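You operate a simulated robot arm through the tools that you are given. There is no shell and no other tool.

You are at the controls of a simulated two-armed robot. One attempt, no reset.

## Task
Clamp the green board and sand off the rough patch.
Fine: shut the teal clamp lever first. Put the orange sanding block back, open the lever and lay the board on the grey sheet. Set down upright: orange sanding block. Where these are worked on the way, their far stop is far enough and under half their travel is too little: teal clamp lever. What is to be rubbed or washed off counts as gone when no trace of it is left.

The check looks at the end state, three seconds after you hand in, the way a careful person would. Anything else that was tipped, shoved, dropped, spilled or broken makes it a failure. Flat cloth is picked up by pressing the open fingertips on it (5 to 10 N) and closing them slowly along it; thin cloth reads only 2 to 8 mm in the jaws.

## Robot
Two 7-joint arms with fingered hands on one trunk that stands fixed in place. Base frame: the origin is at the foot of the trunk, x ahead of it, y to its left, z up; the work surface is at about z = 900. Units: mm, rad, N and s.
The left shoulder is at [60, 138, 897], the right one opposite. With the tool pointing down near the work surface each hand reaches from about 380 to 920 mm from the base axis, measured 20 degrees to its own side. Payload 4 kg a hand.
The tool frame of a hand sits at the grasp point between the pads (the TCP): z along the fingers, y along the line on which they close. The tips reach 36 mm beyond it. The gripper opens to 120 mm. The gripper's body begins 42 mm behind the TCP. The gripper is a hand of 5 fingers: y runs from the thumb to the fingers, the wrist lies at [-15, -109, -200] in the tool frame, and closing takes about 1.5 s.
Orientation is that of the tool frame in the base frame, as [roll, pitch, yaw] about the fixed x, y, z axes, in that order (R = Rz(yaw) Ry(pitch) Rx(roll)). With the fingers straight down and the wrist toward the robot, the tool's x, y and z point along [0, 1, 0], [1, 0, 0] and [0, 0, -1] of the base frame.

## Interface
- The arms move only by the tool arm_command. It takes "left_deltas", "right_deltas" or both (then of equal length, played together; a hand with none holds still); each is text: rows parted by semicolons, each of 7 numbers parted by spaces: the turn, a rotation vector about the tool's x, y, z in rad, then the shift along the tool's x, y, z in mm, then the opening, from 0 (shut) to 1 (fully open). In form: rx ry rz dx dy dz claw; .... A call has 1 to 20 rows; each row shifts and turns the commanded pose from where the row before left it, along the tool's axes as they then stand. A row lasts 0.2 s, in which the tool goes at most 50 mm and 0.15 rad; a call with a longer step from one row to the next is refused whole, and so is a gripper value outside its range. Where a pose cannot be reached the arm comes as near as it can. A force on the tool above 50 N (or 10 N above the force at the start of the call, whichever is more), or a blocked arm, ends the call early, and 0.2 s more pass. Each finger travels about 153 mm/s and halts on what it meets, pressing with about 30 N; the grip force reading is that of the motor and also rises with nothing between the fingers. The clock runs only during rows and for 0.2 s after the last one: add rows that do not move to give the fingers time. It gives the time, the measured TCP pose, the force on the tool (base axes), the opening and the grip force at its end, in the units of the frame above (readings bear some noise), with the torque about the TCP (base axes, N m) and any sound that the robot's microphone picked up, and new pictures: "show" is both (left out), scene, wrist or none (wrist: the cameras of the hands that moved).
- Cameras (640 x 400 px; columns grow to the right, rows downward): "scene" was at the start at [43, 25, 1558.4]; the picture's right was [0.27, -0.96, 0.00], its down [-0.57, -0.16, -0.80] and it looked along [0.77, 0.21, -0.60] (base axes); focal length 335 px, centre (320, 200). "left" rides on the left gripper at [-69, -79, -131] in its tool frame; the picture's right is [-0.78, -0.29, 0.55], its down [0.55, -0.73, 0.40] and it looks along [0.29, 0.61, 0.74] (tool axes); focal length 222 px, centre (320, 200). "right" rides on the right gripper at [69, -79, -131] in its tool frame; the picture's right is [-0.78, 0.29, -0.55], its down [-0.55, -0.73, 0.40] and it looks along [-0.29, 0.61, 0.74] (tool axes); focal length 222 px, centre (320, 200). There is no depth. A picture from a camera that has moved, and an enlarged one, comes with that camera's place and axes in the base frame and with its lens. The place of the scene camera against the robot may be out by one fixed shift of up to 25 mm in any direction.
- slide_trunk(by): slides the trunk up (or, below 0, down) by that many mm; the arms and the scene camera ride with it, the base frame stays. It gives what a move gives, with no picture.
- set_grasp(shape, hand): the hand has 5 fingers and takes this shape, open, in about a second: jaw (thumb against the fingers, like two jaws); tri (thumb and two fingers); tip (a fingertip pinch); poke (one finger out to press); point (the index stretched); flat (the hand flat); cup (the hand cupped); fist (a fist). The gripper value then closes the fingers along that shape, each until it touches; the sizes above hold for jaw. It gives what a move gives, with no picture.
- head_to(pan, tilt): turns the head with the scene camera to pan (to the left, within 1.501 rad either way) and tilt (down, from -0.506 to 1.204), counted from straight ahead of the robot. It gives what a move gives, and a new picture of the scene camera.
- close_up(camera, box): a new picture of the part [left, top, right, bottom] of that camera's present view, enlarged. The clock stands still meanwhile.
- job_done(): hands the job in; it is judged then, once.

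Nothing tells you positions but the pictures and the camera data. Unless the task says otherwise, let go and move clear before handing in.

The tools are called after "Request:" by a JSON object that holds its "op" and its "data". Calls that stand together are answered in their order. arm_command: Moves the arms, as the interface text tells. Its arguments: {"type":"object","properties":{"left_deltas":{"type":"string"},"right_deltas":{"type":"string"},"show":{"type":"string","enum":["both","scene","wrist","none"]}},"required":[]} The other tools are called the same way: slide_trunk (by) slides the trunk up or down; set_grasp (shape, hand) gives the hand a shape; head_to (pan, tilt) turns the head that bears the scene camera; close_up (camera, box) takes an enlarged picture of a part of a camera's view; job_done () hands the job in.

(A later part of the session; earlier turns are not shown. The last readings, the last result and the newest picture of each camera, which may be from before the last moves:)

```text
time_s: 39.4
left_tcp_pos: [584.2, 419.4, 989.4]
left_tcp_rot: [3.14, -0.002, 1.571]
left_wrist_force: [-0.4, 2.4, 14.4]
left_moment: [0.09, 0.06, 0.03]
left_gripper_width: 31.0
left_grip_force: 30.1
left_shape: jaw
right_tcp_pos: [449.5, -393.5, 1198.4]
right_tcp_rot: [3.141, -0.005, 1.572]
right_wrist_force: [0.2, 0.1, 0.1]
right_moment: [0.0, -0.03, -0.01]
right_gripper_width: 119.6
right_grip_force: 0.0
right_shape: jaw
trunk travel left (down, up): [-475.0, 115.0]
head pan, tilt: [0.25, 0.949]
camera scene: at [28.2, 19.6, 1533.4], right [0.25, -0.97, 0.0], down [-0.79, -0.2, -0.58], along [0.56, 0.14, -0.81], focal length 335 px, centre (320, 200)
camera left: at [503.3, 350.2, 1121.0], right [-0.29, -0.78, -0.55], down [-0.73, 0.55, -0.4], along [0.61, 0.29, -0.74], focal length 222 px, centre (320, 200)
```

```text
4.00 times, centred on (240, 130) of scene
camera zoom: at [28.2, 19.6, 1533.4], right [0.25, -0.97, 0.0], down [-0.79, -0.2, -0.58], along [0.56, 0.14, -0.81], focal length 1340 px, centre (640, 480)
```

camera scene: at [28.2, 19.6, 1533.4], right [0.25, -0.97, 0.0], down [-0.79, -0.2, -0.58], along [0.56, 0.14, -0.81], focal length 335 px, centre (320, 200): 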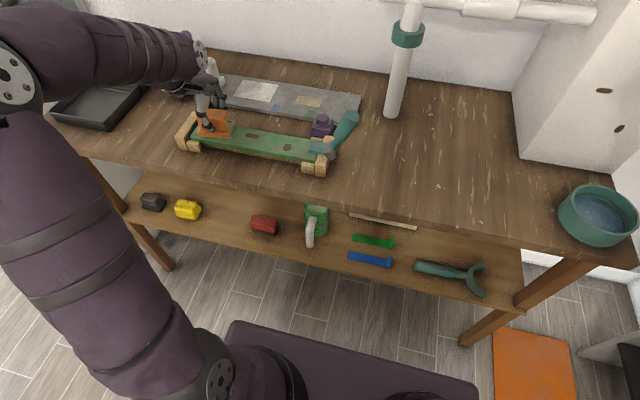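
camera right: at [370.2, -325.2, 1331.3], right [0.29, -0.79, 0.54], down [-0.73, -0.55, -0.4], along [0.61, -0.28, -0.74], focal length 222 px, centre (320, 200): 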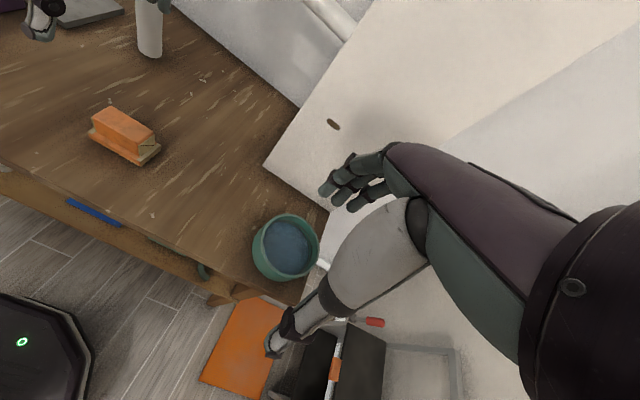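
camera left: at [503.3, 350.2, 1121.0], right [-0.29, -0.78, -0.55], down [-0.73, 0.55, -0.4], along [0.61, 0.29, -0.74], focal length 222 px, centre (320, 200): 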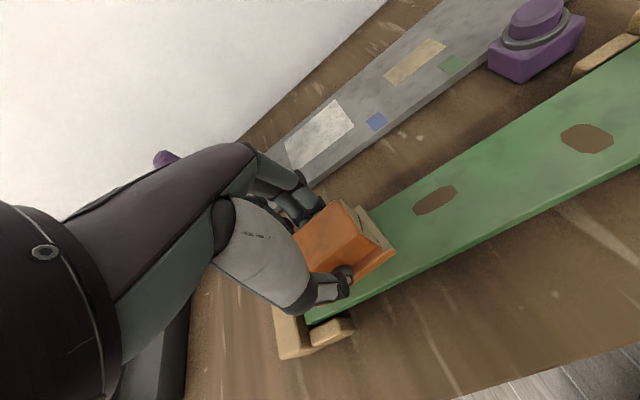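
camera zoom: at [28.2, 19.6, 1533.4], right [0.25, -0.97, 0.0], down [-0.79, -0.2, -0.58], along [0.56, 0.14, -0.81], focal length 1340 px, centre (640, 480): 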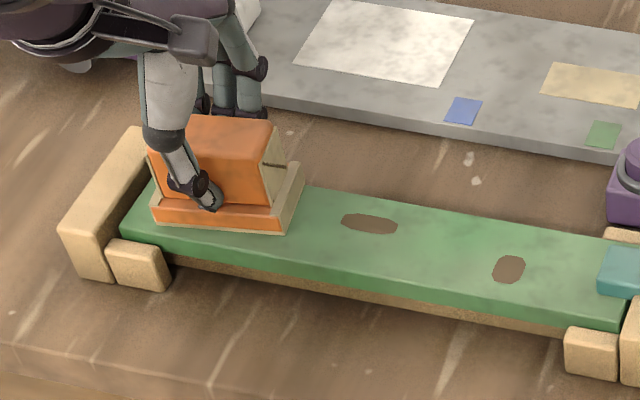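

Steady 14 N on the board. I'll make full strokes in two lanes over the whole patch.

Request:
{"op": "arm_command", "data": {"left_deltas": "0 0 0 -20 -3 0 0; 0 0 0 -20 -3 0 0; 0 0 0 -20 0 0 0; 0 0 0 -20 0 0 0; 0 0 0 20 0 0 0; 0 0 0 20 0 0 0; 0 0 0 20 0 0 0; 0 0 0 20 0 0 0; 0 0 0 14 0 0 0; 0 0 0 -14 6 0 0; 0 0 0 -20 6 0 0; 0 0 0 -20 0 0 0; 0 0 0 -20 0 0 0; 0 0 0 -20 0 0 0; 0 0 0 20 0 0 0; 0 0 0 20 0 0 0; 0 0 0 20 0 0 0; 0 0 0 20 0 0 0; 0 0 0 14 -3 0 0; 0 0 0 -14 -3 0 0", "show": "none"}}

Request:
{"op": "arm_command", "data": {"left_deltas": "0 0 0 -20 0 0 0; 0 0 0 -20 0 0 0; 0 0 0 -20 0 0 0; 0 0 0 -20 0 0 0; 0 0 0 -20 0 0 0; 0 0 0 0 0 0 0", "show": "both"}}

Request:
{"op": "close_up", "data": {"camera": "scene", "box": [160, 80, 320, 180]}}

Request:
{"op": "close_up", "data": {"camera": "left", "box": [200, 150, 460, 400]}}

```text
time_s: 43.6
left_tcp_pos: [583.2, 421.2, 989.0]
left_tcp_rot: [3.141, -0.003, 1.571]
left_wrist_force: [-0.2, 2.7, 10.0]
left_moment: [0.07, -0.04, 0.01]
left_gripper_width: 31.0
left_grip_force: 30.0
left_shape: jaw
right_tcp_pos: [449.2, -395.1, 1198.5]
right_tcp_rot: [3.14, -0.008, 1.569]
right_wrist_force: [0.6, 0.4, 0.9]
right_moment: [0.0, 0.04, -0.03]
right_gripper_width: 119.7
right_grip_force: 0.1
right_shape: jaw
trunk travel left (down, up): [-475.0, 115.0]
head pan, tilt: [0.25, 0.949]
```

```text
time_s: 45.0
left_tcp_pos: [583.9, 317.5, 989.3]
left_tcp_rot: [3.141, 0.0, 1.571]
left_wrist_force: [-0.7, 1.2, 10.2]
left_moment: [0.06, 0.0, -0.01]
left_gripper_width: 31.2
left_grip_force: 30.3
left_shape: jaw
right_tcp_pos: [449.1, -393.5, 1198.2]
right_tcp_rot: [-3.141, -0.005, 1.572]
right_wrist_force: [-0.6, 0.1, -0.5]
right_moment: [-0.02, -0.01, 0.0]
right_gripper_width: 119.6
right_grip_force: 0.1
right_shape: jaw
trunk travel left (down, up): [-475.0, 115.0]
head pan, tilt: [0.25, 0.949]
camera scene: at [28.6, 19.5, 1533.4], right [0.25, -0.97, 0.0], down [-0.79, -0.2, -0.58], along [0.56, 0.14, -0.81], focal length 335 px, centre (320, 200)
camera left: at [504.1, 248.7, 1120.8], right [-0.29, -0.78, -0.55], down [-0.73, 0.55, -0.4], along [0.61, 0.29, -0.74], focal length 222 px, centre (320, 200)
```

scene: 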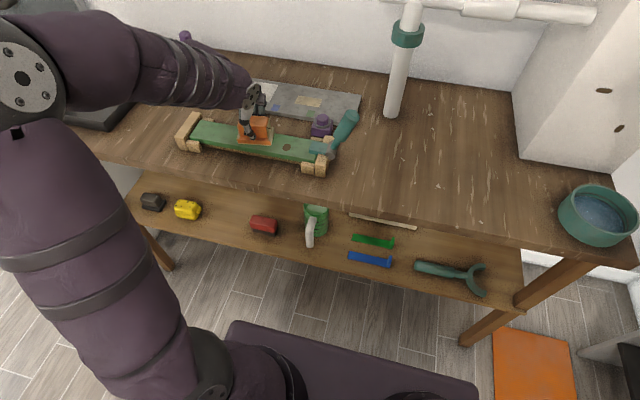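
left: 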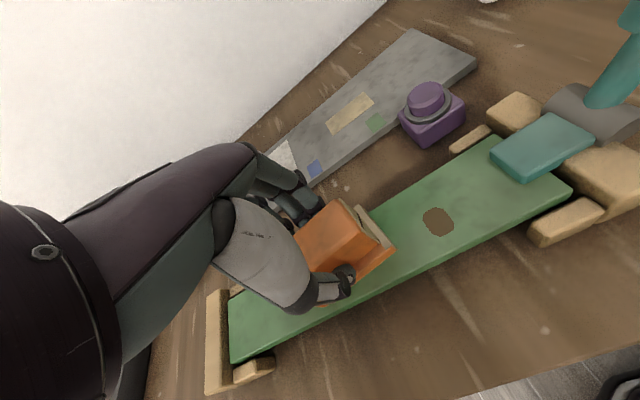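

```text
4.00 times, centred on (240, 130) of scene
camera zoom: at [28.6, 19.5, 1533.4], right [0.25, -0.97, 0.0], down [-0.79, -0.2, -0.58], along [0.56, 0.14, -0.81], focal length 1340 px, centre (640, 480)
```

zoom: 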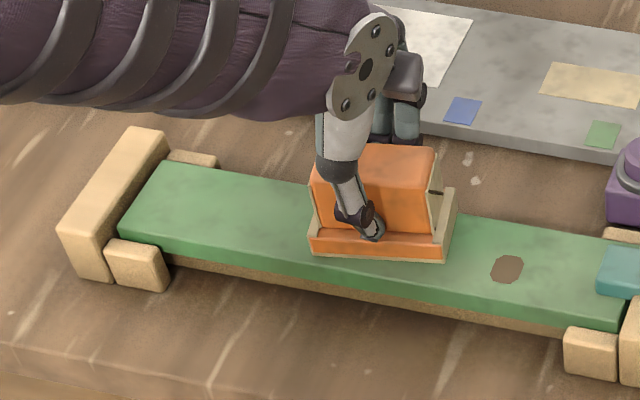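

```text
1.60 times, centred on (330, 275) of left
camera zoom: at [504.1, 248.7, 1120.8], right [-0.29, -0.78, -0.55], down [-0.73, 0.55, -0.4], along [0.61, 0.29, -0.74], focal length 355 px, centre (304, 80)
```

zoom: 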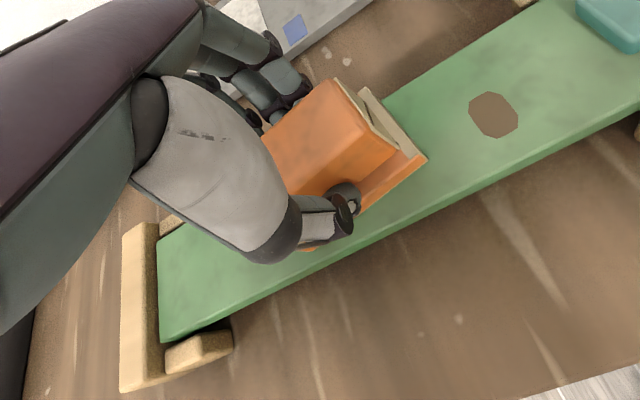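

The scratches look gone. I'll zoom hard on the area to check for leftover traces.

Request:
{"op": "close_up", "data": {"camera": "scene", "box": [186, 112, 250, 152]}}

Request:
{"op": "close_up", "data": {"camera": "left", "box": [215, 280, 345, 370]}}

```text
10.00 times, centred on (218, 132) of scene
camera zoom: at [28.6, 19.5, 1533.4], right [0.25, -0.97, 0.0], down [-0.79, -0.2, -0.58], along [0.56, 0.14, -0.81], focal length 3350 px, centre (1340, 880)
```

zoom: 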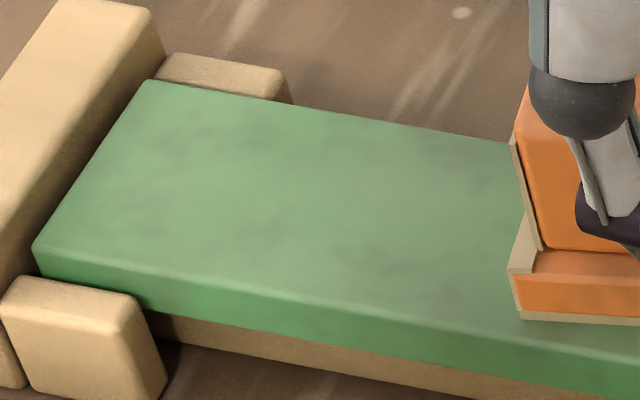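

```text
4.44 times, centred on (280, 325) of left
camera zoom: at [504.1, 248.7, 1120.8], right [-0.29, -0.78, -0.55], down [-0.73, 0.55, -0.4], along [0.61, 0.29, -0.74], focal length 987 px, centre (498, -356)
```

zoom: 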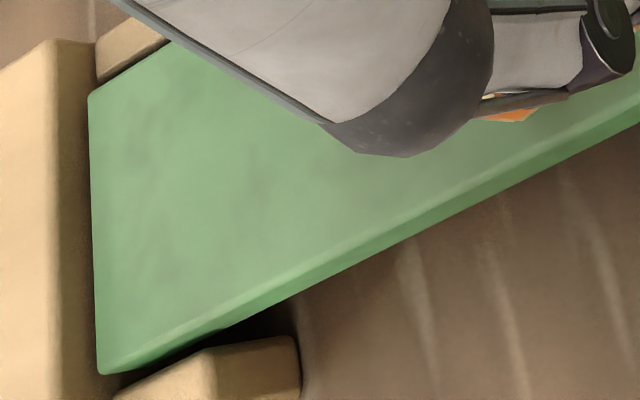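

No trace is visible. I'll make one more set of strokes for margin, then lift off.

Request:
{"op": "arm_command", "data": {"left_deltas": "0 0 0 20 0 0 0; 0 0 0 20 0 0 0; 0 0 0 20 0 0 0; 0 0 0 20 0 0 0; 0 0 0 20 0 0 0; 0 0 0 14 -3 0 0; 0 0 0 -14 -3 0 0; 0 0 0 -20 0 0 0; 0 0 0 -20 0 0 0; 0 0 0 -20 0 0 0; 0 0 0 20 6 0 0; 0 0 0 20 6 0 0; 0 0 0 20 0 0 0; 0 0 0 14 0 0 0; 0 0 0 -14 0 0 0; 0 0 0 -20 0 0 0; 0 0 0 -20 -3 0 0; 0 0 0 -20 -3 0 0; 0 0 0 0 0 0 0", "show": "none"}}

Request:
{"op": "arm_command", "data": {"left_deltas": "0 0 0 0 0 -10 0; 0 0 0 0 0 -30 0; 0 0 0 0 0 -45 0; 0 0 0 0 0 -45 0; 0 0 0 0 0 -45 0; 0 0 0 0 0 -20 0; 0 0 0 0 0 0 0", "show": "both"}}

Request:
{"op": "close_up", "data": {"camera": "scene", "box": [170, 90, 350, 190]}}

Request:
{"op": "close_up", "data": {"camera": "left", "box": [220, 160, 520, 400]}}

```text
time_s: 49.0
left_tcp_pos: [584.4, 357.4, 988.6]
left_tcp_rot: [3.14, -0.001, 1.569]
left_wrist_force: [0.1, 1.7, 7.7]
left_moment: [0.02, -0.05, -0.04]
left_gripper_width: 30.8
left_grip_force: 30.0
left_shape: jaw
right_tcp_pos: [449.8, -393.2, 1198.0]
right_tcp_rot: [3.14, -0.005, 1.57]
right_wrist_force: [-0.1, 0.0, -0.1]
right_moment: [0.06, -0.03, 0.01]
right_gripper_width: 119.9
right_grip_force: 0.1
right_shape: jaw
trunk travel left (down, up): [-475.0, 115.0]
head pan, tilt: [0.25, 0.949]
```

```text
time_s: 50.6
left_tcp_pos: [583.6, 358.7, 1185.1]
left_tcp_rot: [-3.14, -0.001, 1.569]
left_wrist_force: [-0.9, 1.3, -1.7]
left_moment: [-0.02, 0.04, 0.01]
left_gripper_width: 31.2
left_grip_force: 29.9
left_shape: jaw
right_tcp_pos: [449.1, -394.0, 1197.0]
right_tcp_rot: [-3.141, -0.005, 1.57]
right_wrist_force: [0.8, 0.2, 0.4]
right_moment: [0.0, 0.0, 0.02]
right_gripper_width: 119.6
right_grip_force: 0.1
right_shape: jaw
trunk travel left (down, up): [-475.0, 115.0]
head pan, tilt: [0.25, 0.949]
camera scene: at [29.6, 19.8, 1533.3], right [0.25, -0.97, 0.0], down [-0.79, -0.2, -0.58], along [0.56, 0.14, -0.81], focal length 335 px, centre (320, 200)
camera left: at [504.1, 289.0, 1315.9], right [-0.29, -0.78, -0.55], down [-0.73, 0.55, -0.4], along [0.61, 0.29, -0.74], focal length 222 px, centre (320, 200)
```

scene: 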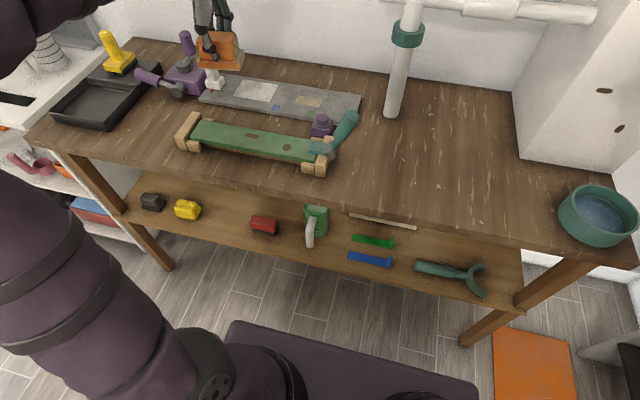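
left: 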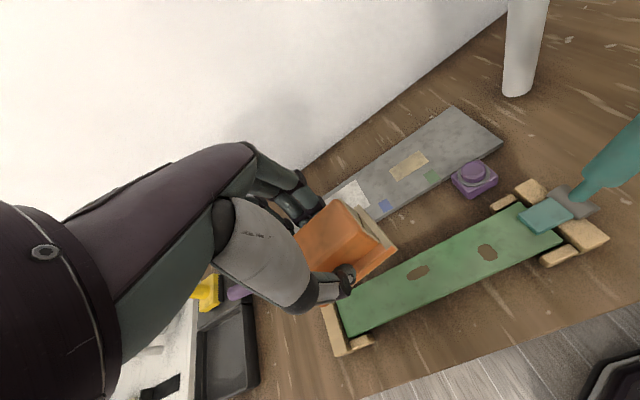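

```text
3.56 times, centred on (260, 140) of scene
camera zoom: at [29.6, 19.8, 1533.3], right [0.25, -0.97, 0.0], down [-0.79, -0.2, -0.58], along [0.56, 0.14, -0.81], focal length 1191 px, centre (533, 413)
```

zoom: 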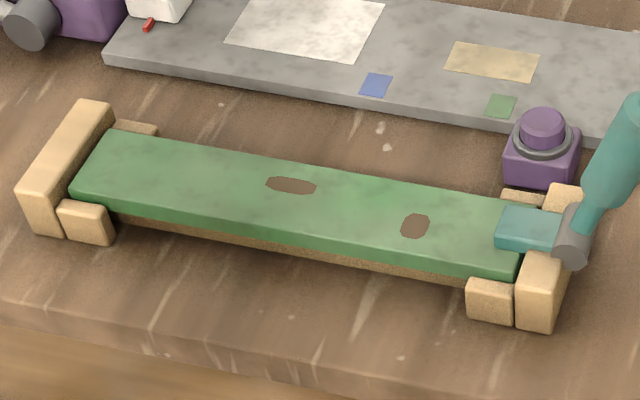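

```text
1.67 times, centred on (370, 280) of left
camera zoom: at [504.1, 289.0, 1315.9], right [-0.29, -0.78, -0.55], down [-0.73, 0.55, -0.4], along [0.61, 0.29, -0.74], focal length 370 px, centre (237, 67)
```

zoom: 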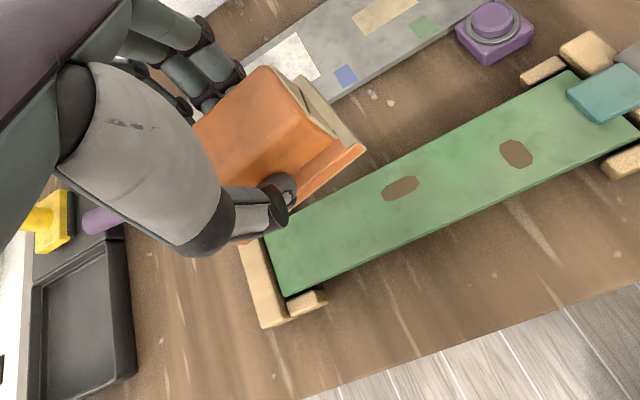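

The patch is clean and the lever is still shut. I'll carry the block back high over the lever to its original spot.

Request:
{"op": "arm_command", "data": {"left_deltas": "0 0 0 -43.3 -0.25 0 0; 0 0 0 -43.3 -0.25 0 0; 0 0 0 -43.3 -0.25 0 0; 0 0 0 -43.3 -0.25 0 0; 0 0 0 -43.3 -0.25 0 0; 0 0 0 -43.3 -0.25 0 0; 0 0 0 -43.3 -0.25 0 0; 0 0 0 -43.3 -0.25 0 0; 0 0 0 -43.3 -0.25 0 0; 0 0 0 -43.3 -0.25 0 0; 0 0 0 -43.3 -0.25 0 0; 0 0 0 0 0 0 0; 0 0 0 0 0 40 0; 0 0 0 0 0 45 0; 0 0 0 0 0 45 0; 0 0 0 0 0 40 0; 0 0 0 0 0 30 0; 0 0 0 0 0 15 0; 0 0 0 0 0 0 0", "show": "both"}}

Request:
{"op": "close_up", "data": {"camera": "right", "box": [0, 0, 240, 200]}}

```text
time_s: 54.6
left_tcp_pos: [580.8, -117.9, 969.2]
left_tcp_rot: [3.141, -0.001, 1.571]
left_wrist_force: [0.1, -0.4, -0.7]
left_moment: [0.01, 0.01, 0.02]
left_gripper_width: 30.7
left_grip_force: 30.0
left_shape: jaw
right_tcp_pos: [449.4, -393.5, 1197.9]
right_tcp_rot: [3.142, -0.005, 1.57]
right_wrist_force: [0.2, 0.7, -0.2]
right_moment: [-0.02, 0.02, -0.03]
right_gripper_width: 119.6
right_grip_force: 0.1
right_shape: jaw
trunk travel left (down, up): [-475.0, 115.0]
head pan, tilt: [0.25, 0.949]
camera scene: at [29.5, 19.7, 1533.3], right [0.25, -0.97, 0.0], down [-0.79, -0.2, -0.58], along [0.56, 0.14, -0.81], focal length 335 px, centre (320, 200)
camera left: at [501.7, -186.5, 1100.4], right [-0.29, -0.78, -0.55], down [-0.73, 0.55, -0.4], along [0.61, 0.29, -0.74], focal length 222 px, centre (320, 200)
```

scene: 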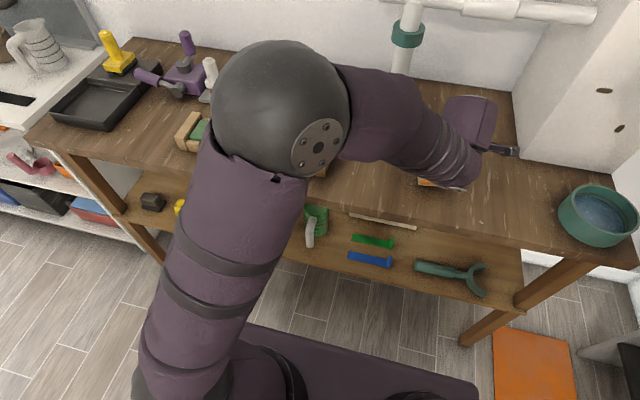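
left: 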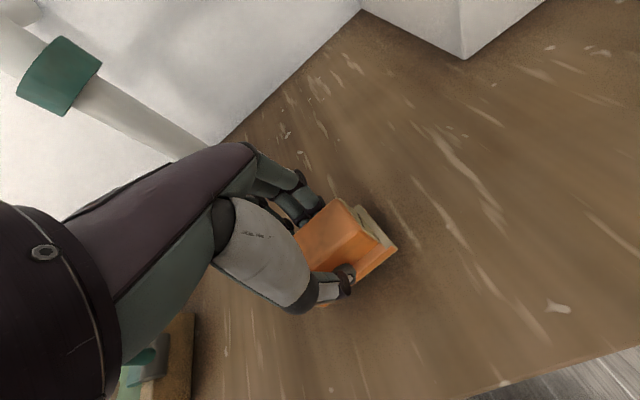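

```text
2.00 times, centred on (120, 100) of right
camera zoom: at [370.4, -325.9, 1331.1], right [0.29, -0.79, 0.54], down [-0.73, -0.55, -0.4], along [0.61, -0.28, -0.74], focal length 444 px, centre (720, 400)
```

zoom: 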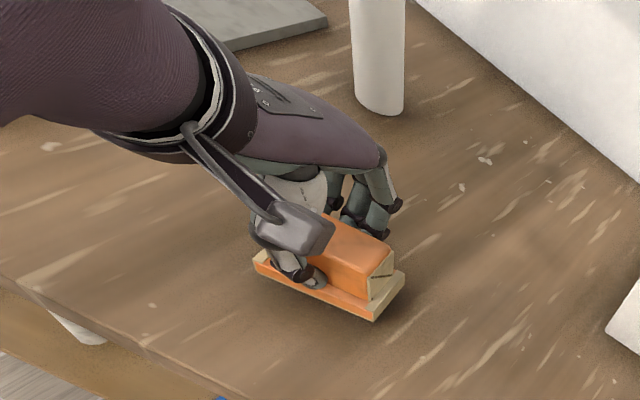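

The block is about 14 mm above its original spot. I'll lower it in small steps, watching for touch.

Request:
{"op": "arm_command", "data": {"left_deltas": "0 0 0 0 0 5 0; 0 0 0 0 0 4 0; 0 0 0 0 0 3 0; 0 0 0 0 0 0 0; 0 0 0 0 0 0 0", "show": "none"}}

Request:
{"op": "arm_command", "data": {"left_deltas": "0 0 0 0 0 1 0; 0 0 0 0 0 1 0; 0 0 0 0 0 0 0; 0 0 0 0 0 0 0", "show": "none"}}

Request:
{"op": "close_up", "data": {"camera": "right", "box": [100, 90, 220, 180]}}

```text
time_s: 55.8
left_tcp_pos: [582.1, -116.9, 957.1]
left_tcp_rot: [-3.141, 0.001, 1.571]
left_wrist_force: [0.1, -0.6, -1.4]
left_moment: [0.0, 0.0, 0.03]
left_gripper_width: 30.9
left_grip_force: 30.0
left_shape: jaw
right_tcp_pos: [448.9, -392.9, 1197.9]
right_tcp_rot: [-3.141, -0.005, 1.571]
right_wrist_force: [0.3, 1.2, 0.0]
right_moment: [0.01, 0.0, -0.01]
right_gripper_width: 119.6
right_grip_force: 0.0
right_shape: jaw
trunk travel left (down, up): [-475.0, 115.0]
head pan, tilt: [0.25, 0.949]
```

```text
time_s: 56.8
left_tcp_pos: [581.9, -117.5, 954.6]
left_tcp_rot: [-3.141, 0.0, 1.571]
left_wrist_force: [-0.7, 0.0, -2.1]
left_moment: [0.01, -0.04, -0.01]
left_gripper_width: 30.9
left_grip_force: 30.3
left_shape: jaw
right_tcp_pos: [449.8, -393.8, 1198.1]
right_tcp_rot: [3.141, -0.004, 1.571]
right_wrist_force: [-0.8, -0.2, 0.0]
right_moment: [0.02, -0.01, 0.0]
right_gripper_width: 119.8
right_grip_force: 0.0
right_shape: jaw
trunk travel left (down, up): [-475.0, 115.0]
head pan, tilt: [0.25, 0.949]
```

```text
4.44 times, centred on (160, 135) of right
camera zoom: at [370.5, -325.9, 1331.0], right [0.29, -0.79, 0.54], down [-0.73, -0.55, -0.4], along [0.61, -0.28, -0.74], focal length 987 px, centre (1031, 489)
```

zoom: 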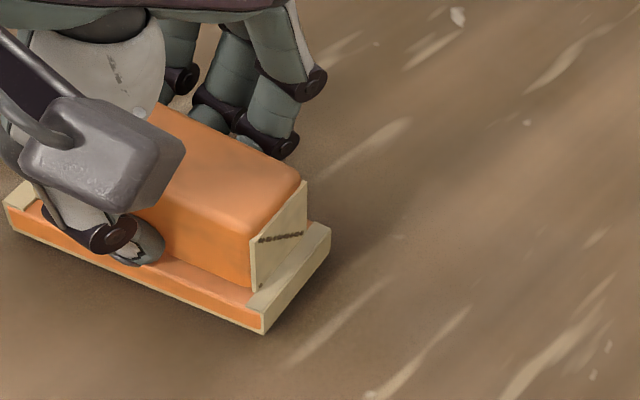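

No touch yet; the block has likely moved up a bit in the grip. I'll continue down by 1 mm steps.

Request:
{"op": "arm_command", "data": {"left_deltas": "0 0 0 0 0 1 0; 0 0 0 0 0 0 0; 0 0 0 0 0 0 0", "show": "none"}}

Request:
{"op": "arm_command", "data": {"left_deltas": "0 0 0 0 0 1 0; 0 0 0 0 0 0 0; 0 0 0 0 0 0 0", "show": "none"}}

Request:
{"op": "arm_command", "data": {"left_deltas": "0 0 0 0 0 0.7 0; 0 0 0 0 0 0 0; 0 0 0 0 0 0 0", "show": "none"}}

```text
time_s: 57.6
left_tcp_pos: [581.5, -117.5, 953.8]
left_tcp_rot: [-3.141, 0.0, 1.57]
left_wrist_force: [0.1, 0.6, 0.4]
left_moment: [0.01, -0.05, -0.04]
left_gripper_width: 30.9
left_grip_force: 30.0
left_shape: jaw
right_tcp_pos: [449.0, -393.1, 1199.2]
right_tcp_rot: [-3.141, -0.004, 1.571]
right_wrist_force: [-0.4, -0.2, -0.4]
right_moment: [-0.01, -0.03, 0.02]
right_gripper_width: 119.5
right_grip_force: 0.1
right_shape: jaw
trunk travel left (down, up): [-475.0, 115.0]
head pan, tilt: [0.25, 0.949]
```

```text
time_s: 58.4
left_tcp_pos: [581.8, -117.9, 954.2]
left_tcp_rot: [3.139, -0.001, 1.569]
left_wrist_force: [-0.3, 0.3, 7.2]
left_moment: [0.01, -0.05, 0.02]
left_gripper_width: 30.9
left_grip_force: 29.8
left_shape: jaw
right_tcp_pos: [448.8, -394.6, 1198.1]
right_tcp_rot: [-3.141, -0.005, 1.571]
right_wrist_force: [0.2, -0.1, 0.0]
right_moment: [0.01, -0.01, 0.0]
right_gripper_width: 119.9
right_grip_force: 0.0
right_shape: jaw
trunk travel left (down, up): [-475.0, 115.0]
head pan, tilt: [0.25, 0.949]
```

```text
time_s: 59.2
left_tcp_pos: [582.1, -117.1, 953.5]
left_tcp_rot: [3.139, 0.001, 1.574]
left_wrist_force: [1.3, 0.8, 13.4]
left_moment: [0.04, -0.07, 0.0]
left_gripper_width: 30.8
left_grip_force: 30.2
left_shape: jaw
right_tcp_pos: [449.3, -393.0, 1197.1]
right_tcp_rot: [3.141, -0.005, 1.57]
right_wrist_force: [0.2, 0.2, -0.5]
right_moment: [-0.01, 0.0, 0.04]
right_gripper_width: 119.7
right_grip_force: 0.0
right_shape: jaw
trunk travel left (down, up): [-475.0, 115.0]
head pan, tilt: [0.25, 0.949]
```

The block is on the table, so I'll relieve the pressure, open the hand slowly and rise straight up.

Request:
{"op": "arm_command", "data": {"left_deltas": "0 0 0 0 0 -1.2 0; 0 0 0 0 0 0 0.25; 0 0 0 0 0 0 0.3; 0 0 0 0 0 0 0.4; 0 0 0 0 0 0 0.6; 0 0 0 0 0 0 0.8; 0 0 0 0 0 0 1; 0 0 0 0 0 0 1; 0 0 0 0 0 0 1; 0 0 0 0 0 0 1", "show": "none"}}

Request:
{"op": "close_up", "data": {"camera": "right", "box": [60, 50, 220, 180]}}

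```text
time_s: 61.4
left_tcp_pos: [582.4, -117.1, 953.2]
left_tcp_rot: [-3.141, 0.0, 1.571]
left_wrist_force: [0.4, -0.2, -0.5]
left_moment: [0.03, -0.01, -0.02]
left_gripper_width: 119.5
left_grip_force: 0.1
left_shape: jaw
right_tcp_pos: [449.5, -394.8, 1198.1]
right_tcp_rot: [3.141, -0.005, 1.572]
right_wrist_force: [-0.2, 0.1, 0.2]
right_moment: [0.01, 0.0, -0.04]
right_gripper_width: 119.8
right_grip_force: 0.1
right_shape: jaw
trunk travel left (down, up): [-475.0, 115.0]
head pan, tilt: [0.25, 0.949]
```

```text
3.08 times, centred on (140, 115) of right
camera zoom: at [370.4, -325.9, 1331.1], right [0.29, -0.79, 0.54], down [-0.73, -0.55, -0.4], along [0.61, -0.28, -0.74], focal length 684 px, centre (874, 462)
```

zoom: 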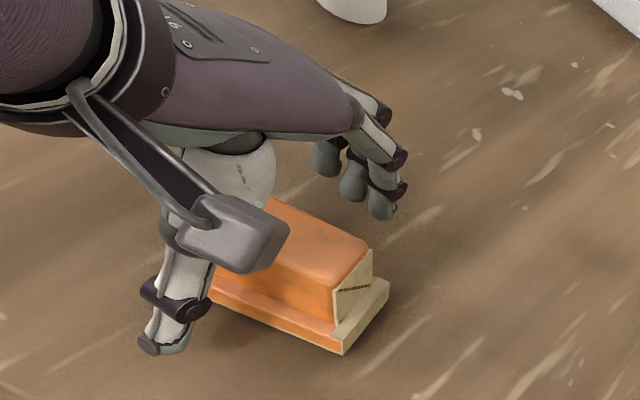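

The block is released and upright. I'll raise the left hand and return it to the left side.

Request:
{"op": "arm_command", "data": {"left_deltas": "0 0 0 0 0 -20 1; 0 0 0 0 0 -40 1; 0 0 0 0 0 -45 1; 0 0 0 0 0 -45 1; 0 0 0 0 0 -45 1; 0 0 0 0 0 -40 1; 0 0 0 41 -15 -3 1; 0 0 0 41 -15 -3 1; 0 0 0 41 -15 -3 1; 0 0 0 41 -15 -3 1; 0 0 0 41 -15 -3 1; 0 0 0 41 -15 -3 1; 0 0 0 41 -15 -3 1; 0 0 0 41 -15 -3 1; 0 0 0 41 -15 -3 1; 0 0 0 41 -15 -3 1; 0 0 0 41 -15 -3 1; 0 0 0 41 -15 -3 1; 0 0 0 38 -15 -3 1; 0 0 0 0 0 0 1", "show": "both"}}

Request:
{"op": "close_up", "data": {"camera": "scene", "box": [280, 90, 470, 210]}}

Request:
{"op": "close_up", "data": {"camera": "left", "box": [430, 0, 640, 150]}}

```text
time_s: 65.6
left_tcp_pos: [386.6, 411.6, 1227.1]
left_tcp_rot: [-3.141, -0.001, 1.57]
left_wrist_force: [0.1, -0.4, 0.1]
left_moment: [-0.02, -0.02, 0.02]
left_gripper_width: 119.8
left_grip_force: 0.0
left_shape: jaw
right_tcp_pos: [449.5, -393.6, 1198.0]
right_tcp_rot: [3.14, -0.007, 1.571]
right_wrist_force: [-0.8, 0.5, -0.1]
right_moment: [0.01, -0.01, -0.01]
right_gripper_width: 119.5
right_grip_force: 0.1
right_shape: jaw
trunk travel left (down, up): [-475.0, 115.0]
head pan, tilt: [0.25, 0.949]
camera scene: at [29.5, 19.5, 1533.3], right [0.25, -0.97, 0.0], down [-0.79, -0.2, -0.58], along [0.56, 0.14, -0.81], focal length 335 px, centre (320, 200)
camera left: at [306.7, 342.9, 1358.6], right [-0.29, -0.78, -0.55], down [-0.73, 0.55, -0.4], along [0.61, 0.29, -0.74], focal length 222 px, centre (320, 200)
```

scene: 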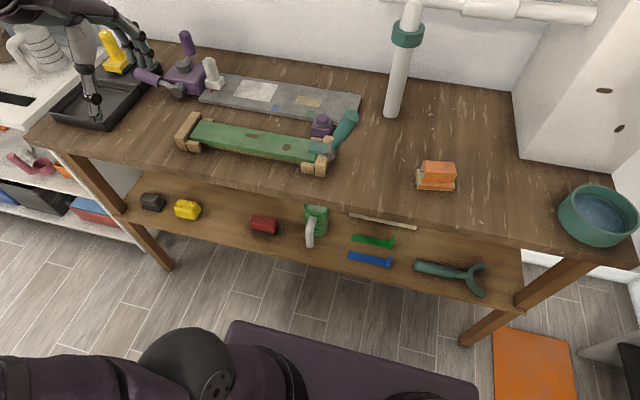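
left: 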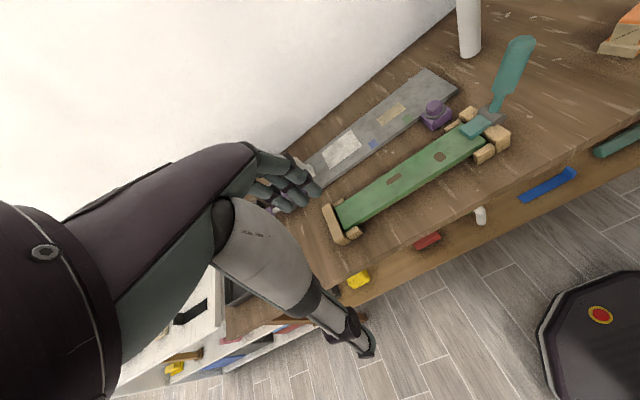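

```text
3.33 times, centred on (375, 150) of scene
camera zoom: at [29.5, 19.5, 1533.3], right [0.25, -0.97, 0.0], down [-0.79, -0.2, -0.58], along [0.56, 0.14, -0.81], focal length 1117 px, centre (137, 367)
```

zoom: 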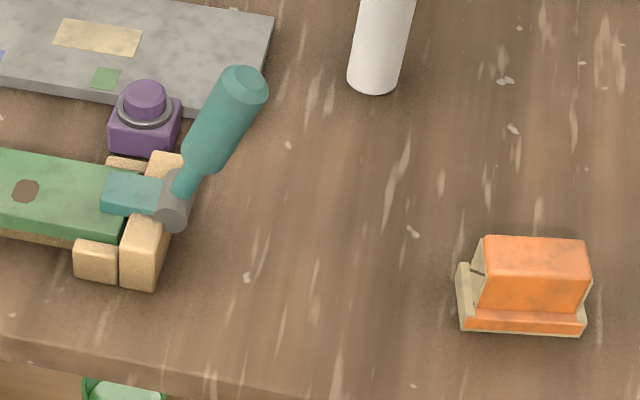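

```text
2.67 times, centred on (535, 75) of left
camera zoom: at [306.7, 342.9, 1358.6], right [-0.29, -0.78, -0.55], down [-0.73, 0.55, -0.4], along [0.61, 0.29, -0.74], focal length 592 px, centre (-253, 533)
```

zoom: 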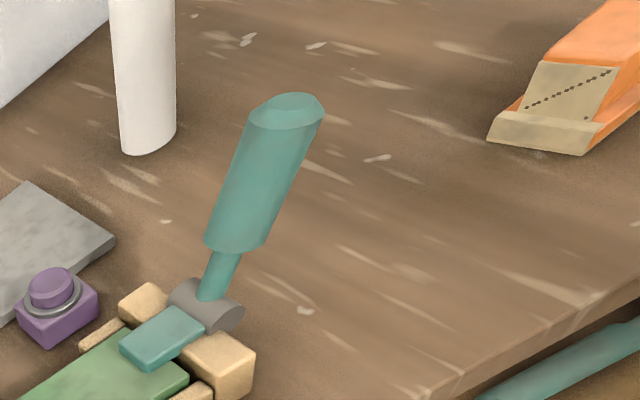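

The block is back in its place, upright, and the lever still holds at the stop. I'll now bring the right hand back over the lever along the same path I left by.

Request:
{"op": "arm_command", "data": {"right_deltas": "0 0 0 35 16.2 0 1; 0 0 0 35 16.2 0 1; 0 0 0 35 16.2 0 1; 0 0 0 35 16.2 0 1; 0 0 0 35 16.2 0 1; 0 0 0 35 16.2 0 1; 0 0 0 35 16.2 0 1; 0 0 0 35 16.2 0 1; 0 0 0 44 0 0 1; 0 0 0 44 0 0 1; 0 0 0 44 0 0 1; 0 0 0 44 0 0 1; 0 0 0 44 0 0 1; 0 0 0 44 0 0 1; 0 -0.1 0 0 0 0 1; 0 -0.1 0 0 0 0 1; 0 -0.1 0 0 0 0 1; 0 0 0 0 0 0 1", "show": "both"}}

Request:
{"op": "close_up", "data": {"camera": "right", "box": [100, 140, 420, 360]}}

```text
time_s: 69.4
left_tcp_pos: [387.5, 412.0, 1226.7]
left_tcp_rot: [-3.141, -0.001, 1.57]
left_wrist_force: [0.5, -0.5, 0.0]
left_moment: [-0.01, 0.0, -0.03]
left_gripper_width: 119.6
left_grip_force: 0.0
left_shape: jaw
right_tcp_pos: [578.9, 149.4, 1201.0]
right_tcp_rot: [3.141, 0.296, 1.57]
right_wrist_force: [0.0, 0.5, -0.6]
right_moment: [-0.01, 0.05, 0.01]
right_gripper_width: 119.7
right_grip_force: 0.0
right_shape: jaw
trunk travel left (down, up): [-475.0, 115.0]
head pan, tilt: [0.25, 0.949]
camera scene: at [29.4, 19.7, 1533.3], right [0.25, -0.97, 0.0], down [-0.79, -0.2, -0.58], along [0.56, 0.14, -0.81], focal length 335 px, centre (320, 200)
camera right: at [500.0, 253.4, 1308.0], right [0.29, -0.59, 0.75], down [-0.73, -0.64, -0.22], along [0.61, -0.49, -0.62], focal length 222 px, centre (320, 200)
```

scene: 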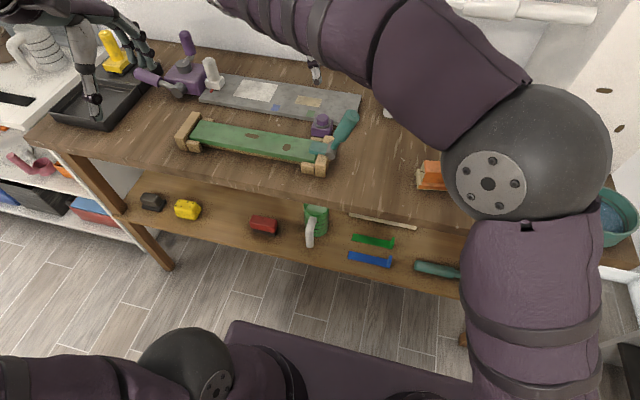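
right: 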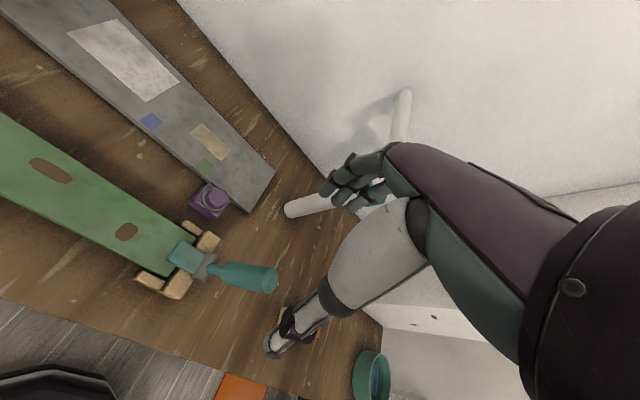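

```text
1.82 times, centred on (260, 250) of right
camera zoom: at [500.0, 253.4, 1308.0], right [0.29, -0.59, 0.75], down [-0.73, -0.64, -0.22], along [0.61, -0.49, -0.62], focal length 404 px, centre (429, 109)
```

zoom: 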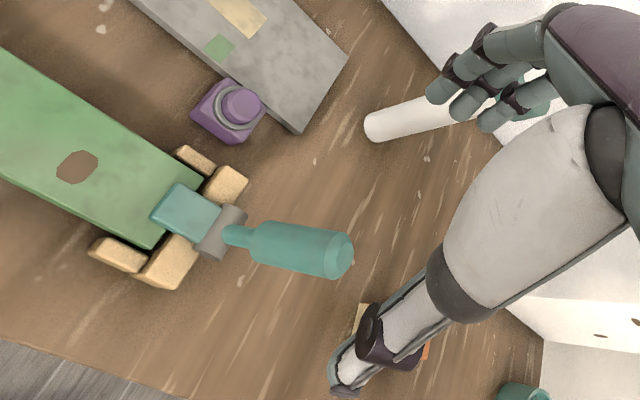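

The handle end is where expected, at about (581, 81, 1060). I'll advance along the fingers to the earlier grasp pose and close on it.

Request:
{"op": "arm_command", "data": {"right_deltas": "0 0 0 0 0 40 1; 0 0 0 0 0 40 1; 0 0 0 0 0 40 1; 0 0 0 0 0 30 1; 0 0 0 0 0 20 1; 0 0 0 0 0 0 1; 0 0 0 0 0 0 0.4; 0 0 0 0 0 0 0.2; 0 0 0 0 0 0 0; 0 0 0 0 0 0 0; 0 0 0 0 0 0 0; 0 0 0 0 0 0 0; 0 0 0 0 0 0 0; 0 0 0 0 0 0 0", "show": "wrist"}}

Request:
{"op": "close_up", "data": {"camera": "right", "box": [100, 140, 420, 360]}}

```text
time_s: 72.4
left_tcp_pos: [387.5, 411.3, 1226.3]
left_tcp_rot: [3.141, 0.0, 1.571]
left_wrist_force: [0.5, 0.1, -0.2]
left_moment: [-0.01, 0.0, -0.01]
left_gripper_width: 119.9
left_grip_force: 0.1
left_shape: jaw
right_tcp_pos: [579.2, 99.6, 1038.9]
right_tcp_rot: [-3.14, 0.295, 1.57]
right_wrist_force: [-8.4, -8.3, -8.3]
right_moment: [-0.15, 0.14, -0.11]
right_gripper_width: 15.0
right_grip_force: 30.1
right_shape: jaw
trunk travel left (down, up): [-475.0, 115.0]
head pan, tilt: [0.25, 0.949]
camera right: at [500.4, 203.6, 1145.3], right [0.29, -0.59, 0.75], down [-0.74, -0.64, -0.22], along [0.61, -0.49, -0.62], focal length 222 px, centre (320, 200)
```

right: 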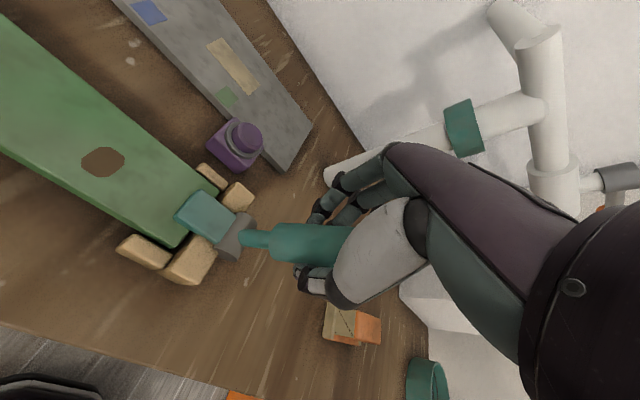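

```text
1.82 times, centred on (260, 250) of right
camera zoom: at [500.4, 203.6, 1145.3], right [0.29, -0.59, 0.75], down [-0.74, -0.64, -0.22], along [0.61, -0.49, -0.62], focal length 404 px, centre (429, 109)
```

zoom: 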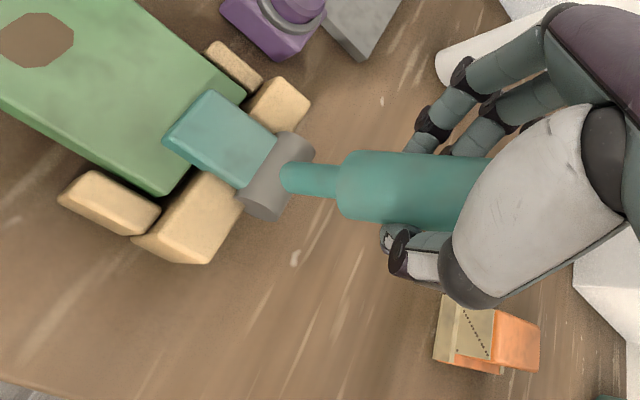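

Handle gripped. I'll swing it back down toward the right along the same arc.

Request:
{"op": "arm_command", "data": {"right_deltas": "0 0.08 0 -6.35 0 3.98 0; 0 0.08 0 -6.35 0 3.98 0; 0 0.08 0 -6.35 0 3.98 0; 0 0.08 0 -6.35 0 3.98 0; 0 0 0 0 0 0 0", "show": "none"}}

Request:
{"op": "close_up", "data": {"camera": "right", "box": [100, 140, 420, 360]}}

Request:
{"op": "close_up", "data": {"camera": "left", "box": [430, 0, 640, 150]}}

```text
time_s: 73.6
left_tcp_pos: [386.1, 413.2, 1227.3]
left_tcp_rot: [3.14, 0.0, 1.571]
left_wrist_force: [0.2, -0.3, 1.1]
left_moment: [-0.02, -0.01, 0.04]
left_gripper_width: 119.5
left_grip_force: 0.1
left_shape: jaw
right_tcp_pos: [579.2, 73.5, 1028.0]
right_tcp_rot: [-3.142, -0.027, 1.57]
right_wrist_force: [-10.8, 4.1, 0.6]
right_moment: [0.12, 0.25, 0.02]
right_gripper_width: 13.7
right_grip_force: 29.6
right_shape: jaw
trunk travel left (down, up): [-475.0, 115.0]
head pan, tilt: [0.25, 0.949]
```

```text
1.82 times, centred on (260, 250) of right
camera zoom: at [498.8, 138.8, 1161.9], right [0.29, -0.8, 0.53], down [-0.73, -0.54, -0.41], along [0.61, -0.27, -0.74], focal length 404 px, centre (429, 109)
```

zoom: 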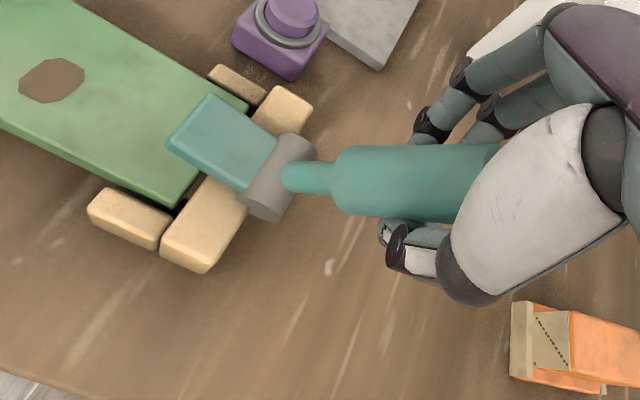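

```text
2.67 times, centred on (535, 75) of left
camera zoom: at [305.6, 343.2, 1358.7], right [-0.29, -0.79, -0.55], down [-0.73, 0.55, -0.4], along [0.61, 0.29, -0.74], focal length 592 px, centre (-253, 533)
```

zoom: 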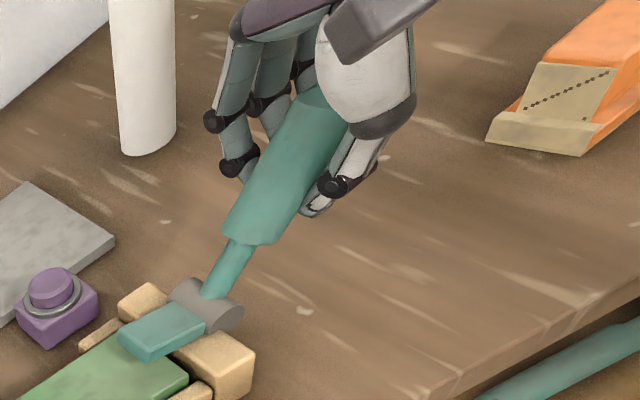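

The lever follows. I'll continue down.

Request:
{"op": "arm_command", "data": {"right_deltas": "0 0.08 0 -6.3 0 4.1 0; 0 0.08 0 -6.3 0 4.1 0; 0 0.08 0 -6.3 0 4.1 0; 0 0.08 0 -6.3 0 4.1 0; 0 0 0 0 0 0 0", "show": "none"}}

Request:
{"op": "close_up", "data": {"camera": "left", "box": [430, 0, 640, 150]}}

```text
time_s: 74.8
left_tcp_pos: [386.7, 413.2, 1227.6]
left_tcp_rot: [3.139, 0.001, 1.571]
left_wrist_force: [0.8, 0.1, -0.4]
left_moment: [-0.01, 0.02, 0.01]
left_gripper_width: 119.6
left_grip_force: 0.2
left_shape: jaw
right_tcp_pos: [578.7, 51.1, 1009.3]
right_tcp_rot: [-3.141, -0.347, 1.57]
right_wrist_force: [-11.5, 4.7, 0.8]
right_moment: [0.12, 0.28, 0.07]
right_gripper_width: 13.4
right_grip_force: 30.0
right_shape: jaw
trunk travel left (down, up): [-475.0, 115.0]
head pan, tilt: [0.25, 0.949]
```

```text
2.67 times, centred on (535, 75) of left
camera zoom: at [305.6, 343.2, 1358.7], right [-0.29, -0.79, -0.55], down [-0.73, 0.55, -0.4], along [0.61, 0.29, -0.74], focal length 592 px, centre (-253, 533)
```

zoom: 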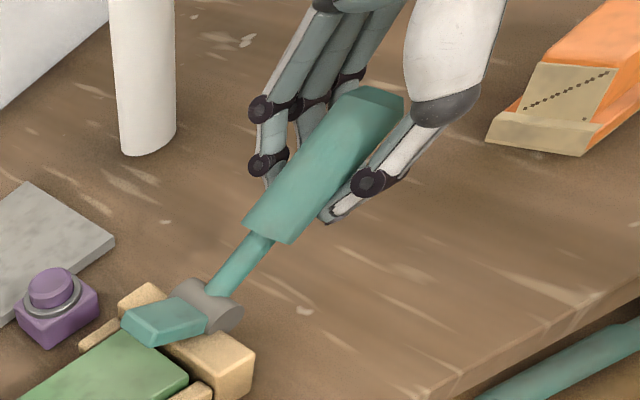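

Going well, and about halfway now. I'll continue the arc.

Request:
{"op": "arm_command", "data": {"right_deltas": "0 0.08 0 -6.2 0 4.2 0; 0 0.08 0 -6.2 0 4.2 0; 0 0.08 0 -6.2 0 4.2 0; 0 0.08 0 -6.2 0 4.2 0; 0 0 0 0 0 0 0", "show": "none"}}

Request:
{"op": "close_up", "data": {"camera": "left", "box": [430, 0, 640, 150]}}

Request:
{"op": "close_up", "data": {"camera": "scene", "box": [280, 90, 470, 210]}}

```text
time_s: 76.0
left_tcp_pos: [386.4, 412.4, 1227.2]
left_tcp_rot: [3.141, -0.001, 1.57]
left_wrist_force: [-0.1, 1.2, -0.2]
left_moment: [-0.02, 0.02, 0.01]
left_gripper_width: 119.9
left_grip_force: 0.0
left_shape: jaw
right_tcp_pos: [577.6, 36.0, 980.5]
right_tcp_rot: [3.139, -0.665, 1.572]
right_wrist_force: [-11.9, 2.1, 0.2]
right_moment: [0.07, 0.29, 0.23]
right_gripper_width: 13.1
right_grip_force: 29.8
right_shape: jaw
trunk travel left (down, up): [-475.0, 115.0]
head pan, tilt: [0.25, 0.949]
```

```text
2.67 times, centred on (535, 75) of left
camera zoom: at [305.7, 342.9, 1358.7], right [-0.29, -0.78, -0.55], down [-0.73, 0.55, -0.4], along [0.61, 0.29, -0.74], focal length 592 px, centre (-253, 533)
```

zoom: 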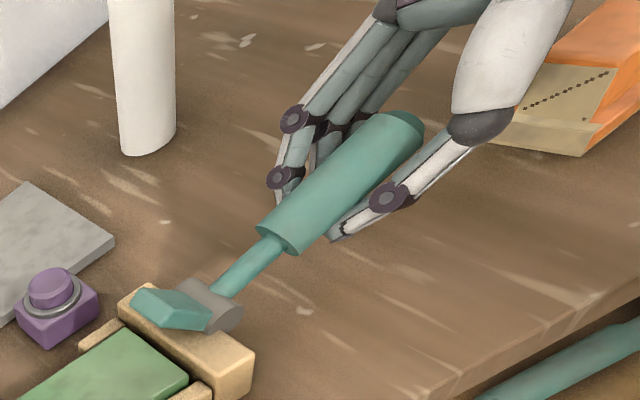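

```text
3.33 times, centred on (375, 150) of scene
camera zoom: at [28.1, 20.0, 1533.3], right [0.25, -0.97, 0.0], down [-0.79, -0.2, -0.58], along [0.56, 0.14, -0.81], focal length 1117 px, centre (137, 367)
```

zoom: 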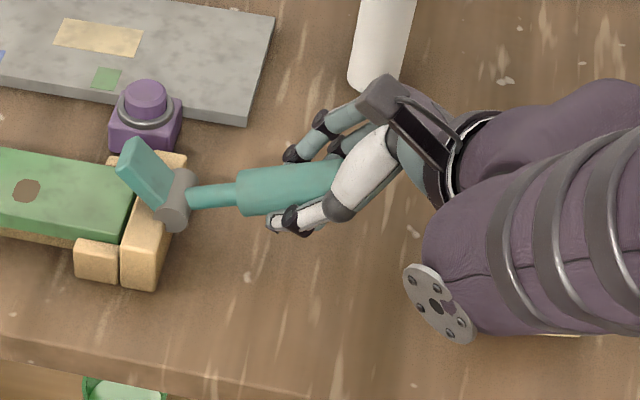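

The pad is nearly back at its open angle. I'll take the last few degrees to the open stop.

Request:
{"op": "arm_command", "data": {"right_deltas": "0 0.04 0 -3.1 0 2.1 0; 0 0.04 0 -3.1 0 2.1 0; 0 0.04 0 -3.1 0 2.1 0; 0 0 0 0 0 0 0", "show": "none"}}

Request:
{"op": "close_up", "data": {"camera": "left", "box": [430, 0, 640, 150]}}

Request:
{"op": "close_up", "data": {"camera": "scene", "box": [280, 90, 470, 210]}}

```text
time_s: 77.0
left_tcp_pos: [385.4, 411.8, 1227.3]
left_tcp_rot: [3.141, 0.001, 1.571]
left_wrist_force: [0.3, -0.5, -0.2]
left_moment: [0.0, -0.01, 0.03]
left_gripper_width: 120.0
left_grip_force: 0.1
left_shape: jaw
right_tcp_pos: [578.2, 32.6, 971.1]
right_tcp_rot: [-3.141, -0.785, 1.57]
right_wrist_force: [-10.3, -0.9, 2.4]
right_moment: [0.05, 0.2, 0.2]
right_gripper_width: 13.4
right_grip_force: 29.7
right_shape: jaw
trunk travel left (down, up): [-475.0, 115.0]
head pan, tilt: [0.25, 0.949]
```

```text
2.67 times, centred on (535, 75) of left
camera zoom: at [305.7, 342.6, 1358.8], right [-0.29, -0.78, -0.55], down [-0.73, 0.55, -0.4], along [0.61, 0.29, -0.74], focal length 592 px, centre (-253, 533)
```

zoom: 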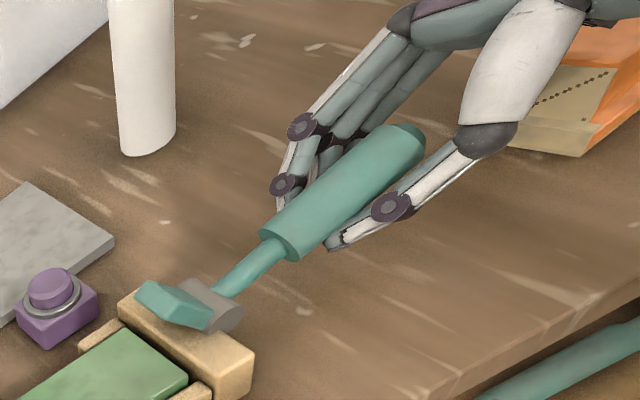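

```text
3.33 times, centred on (375, 150) of scene
camera zoom: at [28.2, 19.7, 1533.3], right [0.25, -0.97, 0.0], down [-0.79, -0.2, -0.58], along [0.56, 0.14, -0.81], focal length 1117 px, centre (137, 367)
```

zoom: 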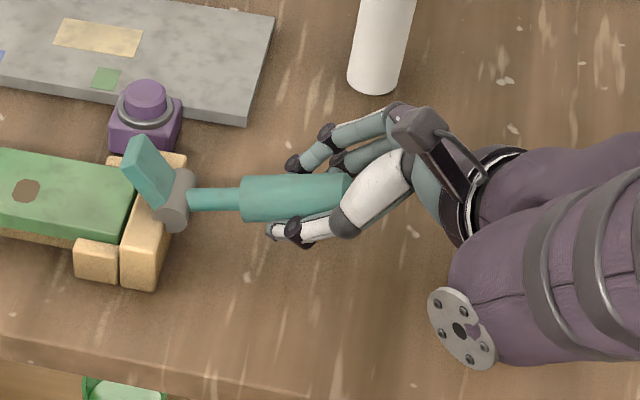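

Almost fully open; about 2–3° seem to be left. I'll push a little more to the stop.

Request:
{"op": "arm_command", "data": {"right_deltas": "0 0.03 0 -2.4 0 1.6 0; 0 0.03 0 -2.4 0 1.6 0; 0 0 0 0 0 0 0", "show": "none"}}

Request:
{"op": "arm_command", "data": {"right_deltas": "0 0.02 0 -1.6 0 1.1 0; 0 0.01 0 -1.6 0 1.1 0; 0 0 0 0 0 0 0", "show": "none"}}

Request:
{"op": "close_up", "data": {"camera": "scene", "box": [280, 90, 470, 210]}}

```text
time_s: 77.8
left_tcp_pos: [387.8, 412.1, 1226.9]
left_tcp_rot: [-3.141, -0.001, 1.57]
left_wrist_force: [-0.1, -0.3, 0.3]
left_moment: [0.0, 0.01, 0.0]
left_gripper_width: 119.5
left_grip_force: 0.1
left_shape: jaw
right_tcp_pos: [579.0, 31.3, 963.3]
right_tcp_rot: [-3.137, -0.844, 1.564]
right_wrist_force: [-2.1, -0.4, -3.7]
right_moment: [-0.04, 0.0, -0.01]
right_gripper_width: 8.5
right_grip_force: 30.1
right_shape: jaw
trunk travel left (down, up): [-475.0, 115.0]
head pan, tilt: [0.25, 0.949]
```

```text
time_s: 78.6
left_tcp_pos: [388.2, 411.8, 1227.8]
left_tcp_rot: [-3.14, -0.001, 1.57]
left_wrist_force: [0.7, -0.5, 0.3]
left_moment: [0.03, 0.0, -0.02]
left_gripper_width: 119.6
left_grip_force: 0.1
left_shape: jaw
right_tcp_pos: [578.4, 32.8, 961.7]
right_tcp_rot: [3.14, -0.877, 1.572]
right_wrist_force: [-0.2, 1.3, 0.7]
right_moment: [0.0, 0.02, -0.03]
right_gripper_width: 8.3
right_grip_force: 30.3
right_shape: jaw
trunk travel left (down, up): [-475.0, 115.0]
head pan, tilt: [0.25, 0.949]
```

```text
3.33 times, centred on (375, 150) of scene
camera zoom: at [29.5, 19.9, 1533.3], right [0.25, -0.97, 0.0], down [-0.79, -0.2, -0.58], along [0.56, 0.14, -0.81], focal length 1117 px, centre (137, 367)
```

zoom: 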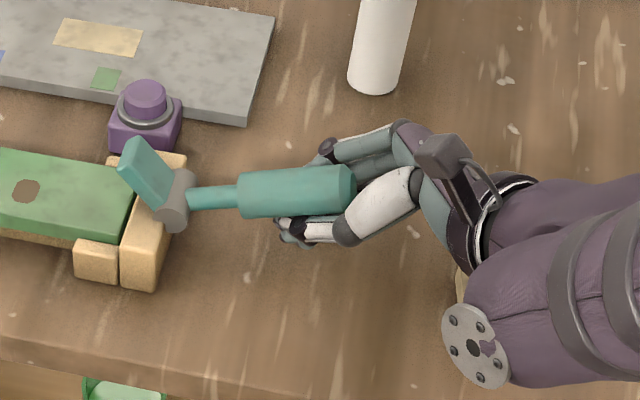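

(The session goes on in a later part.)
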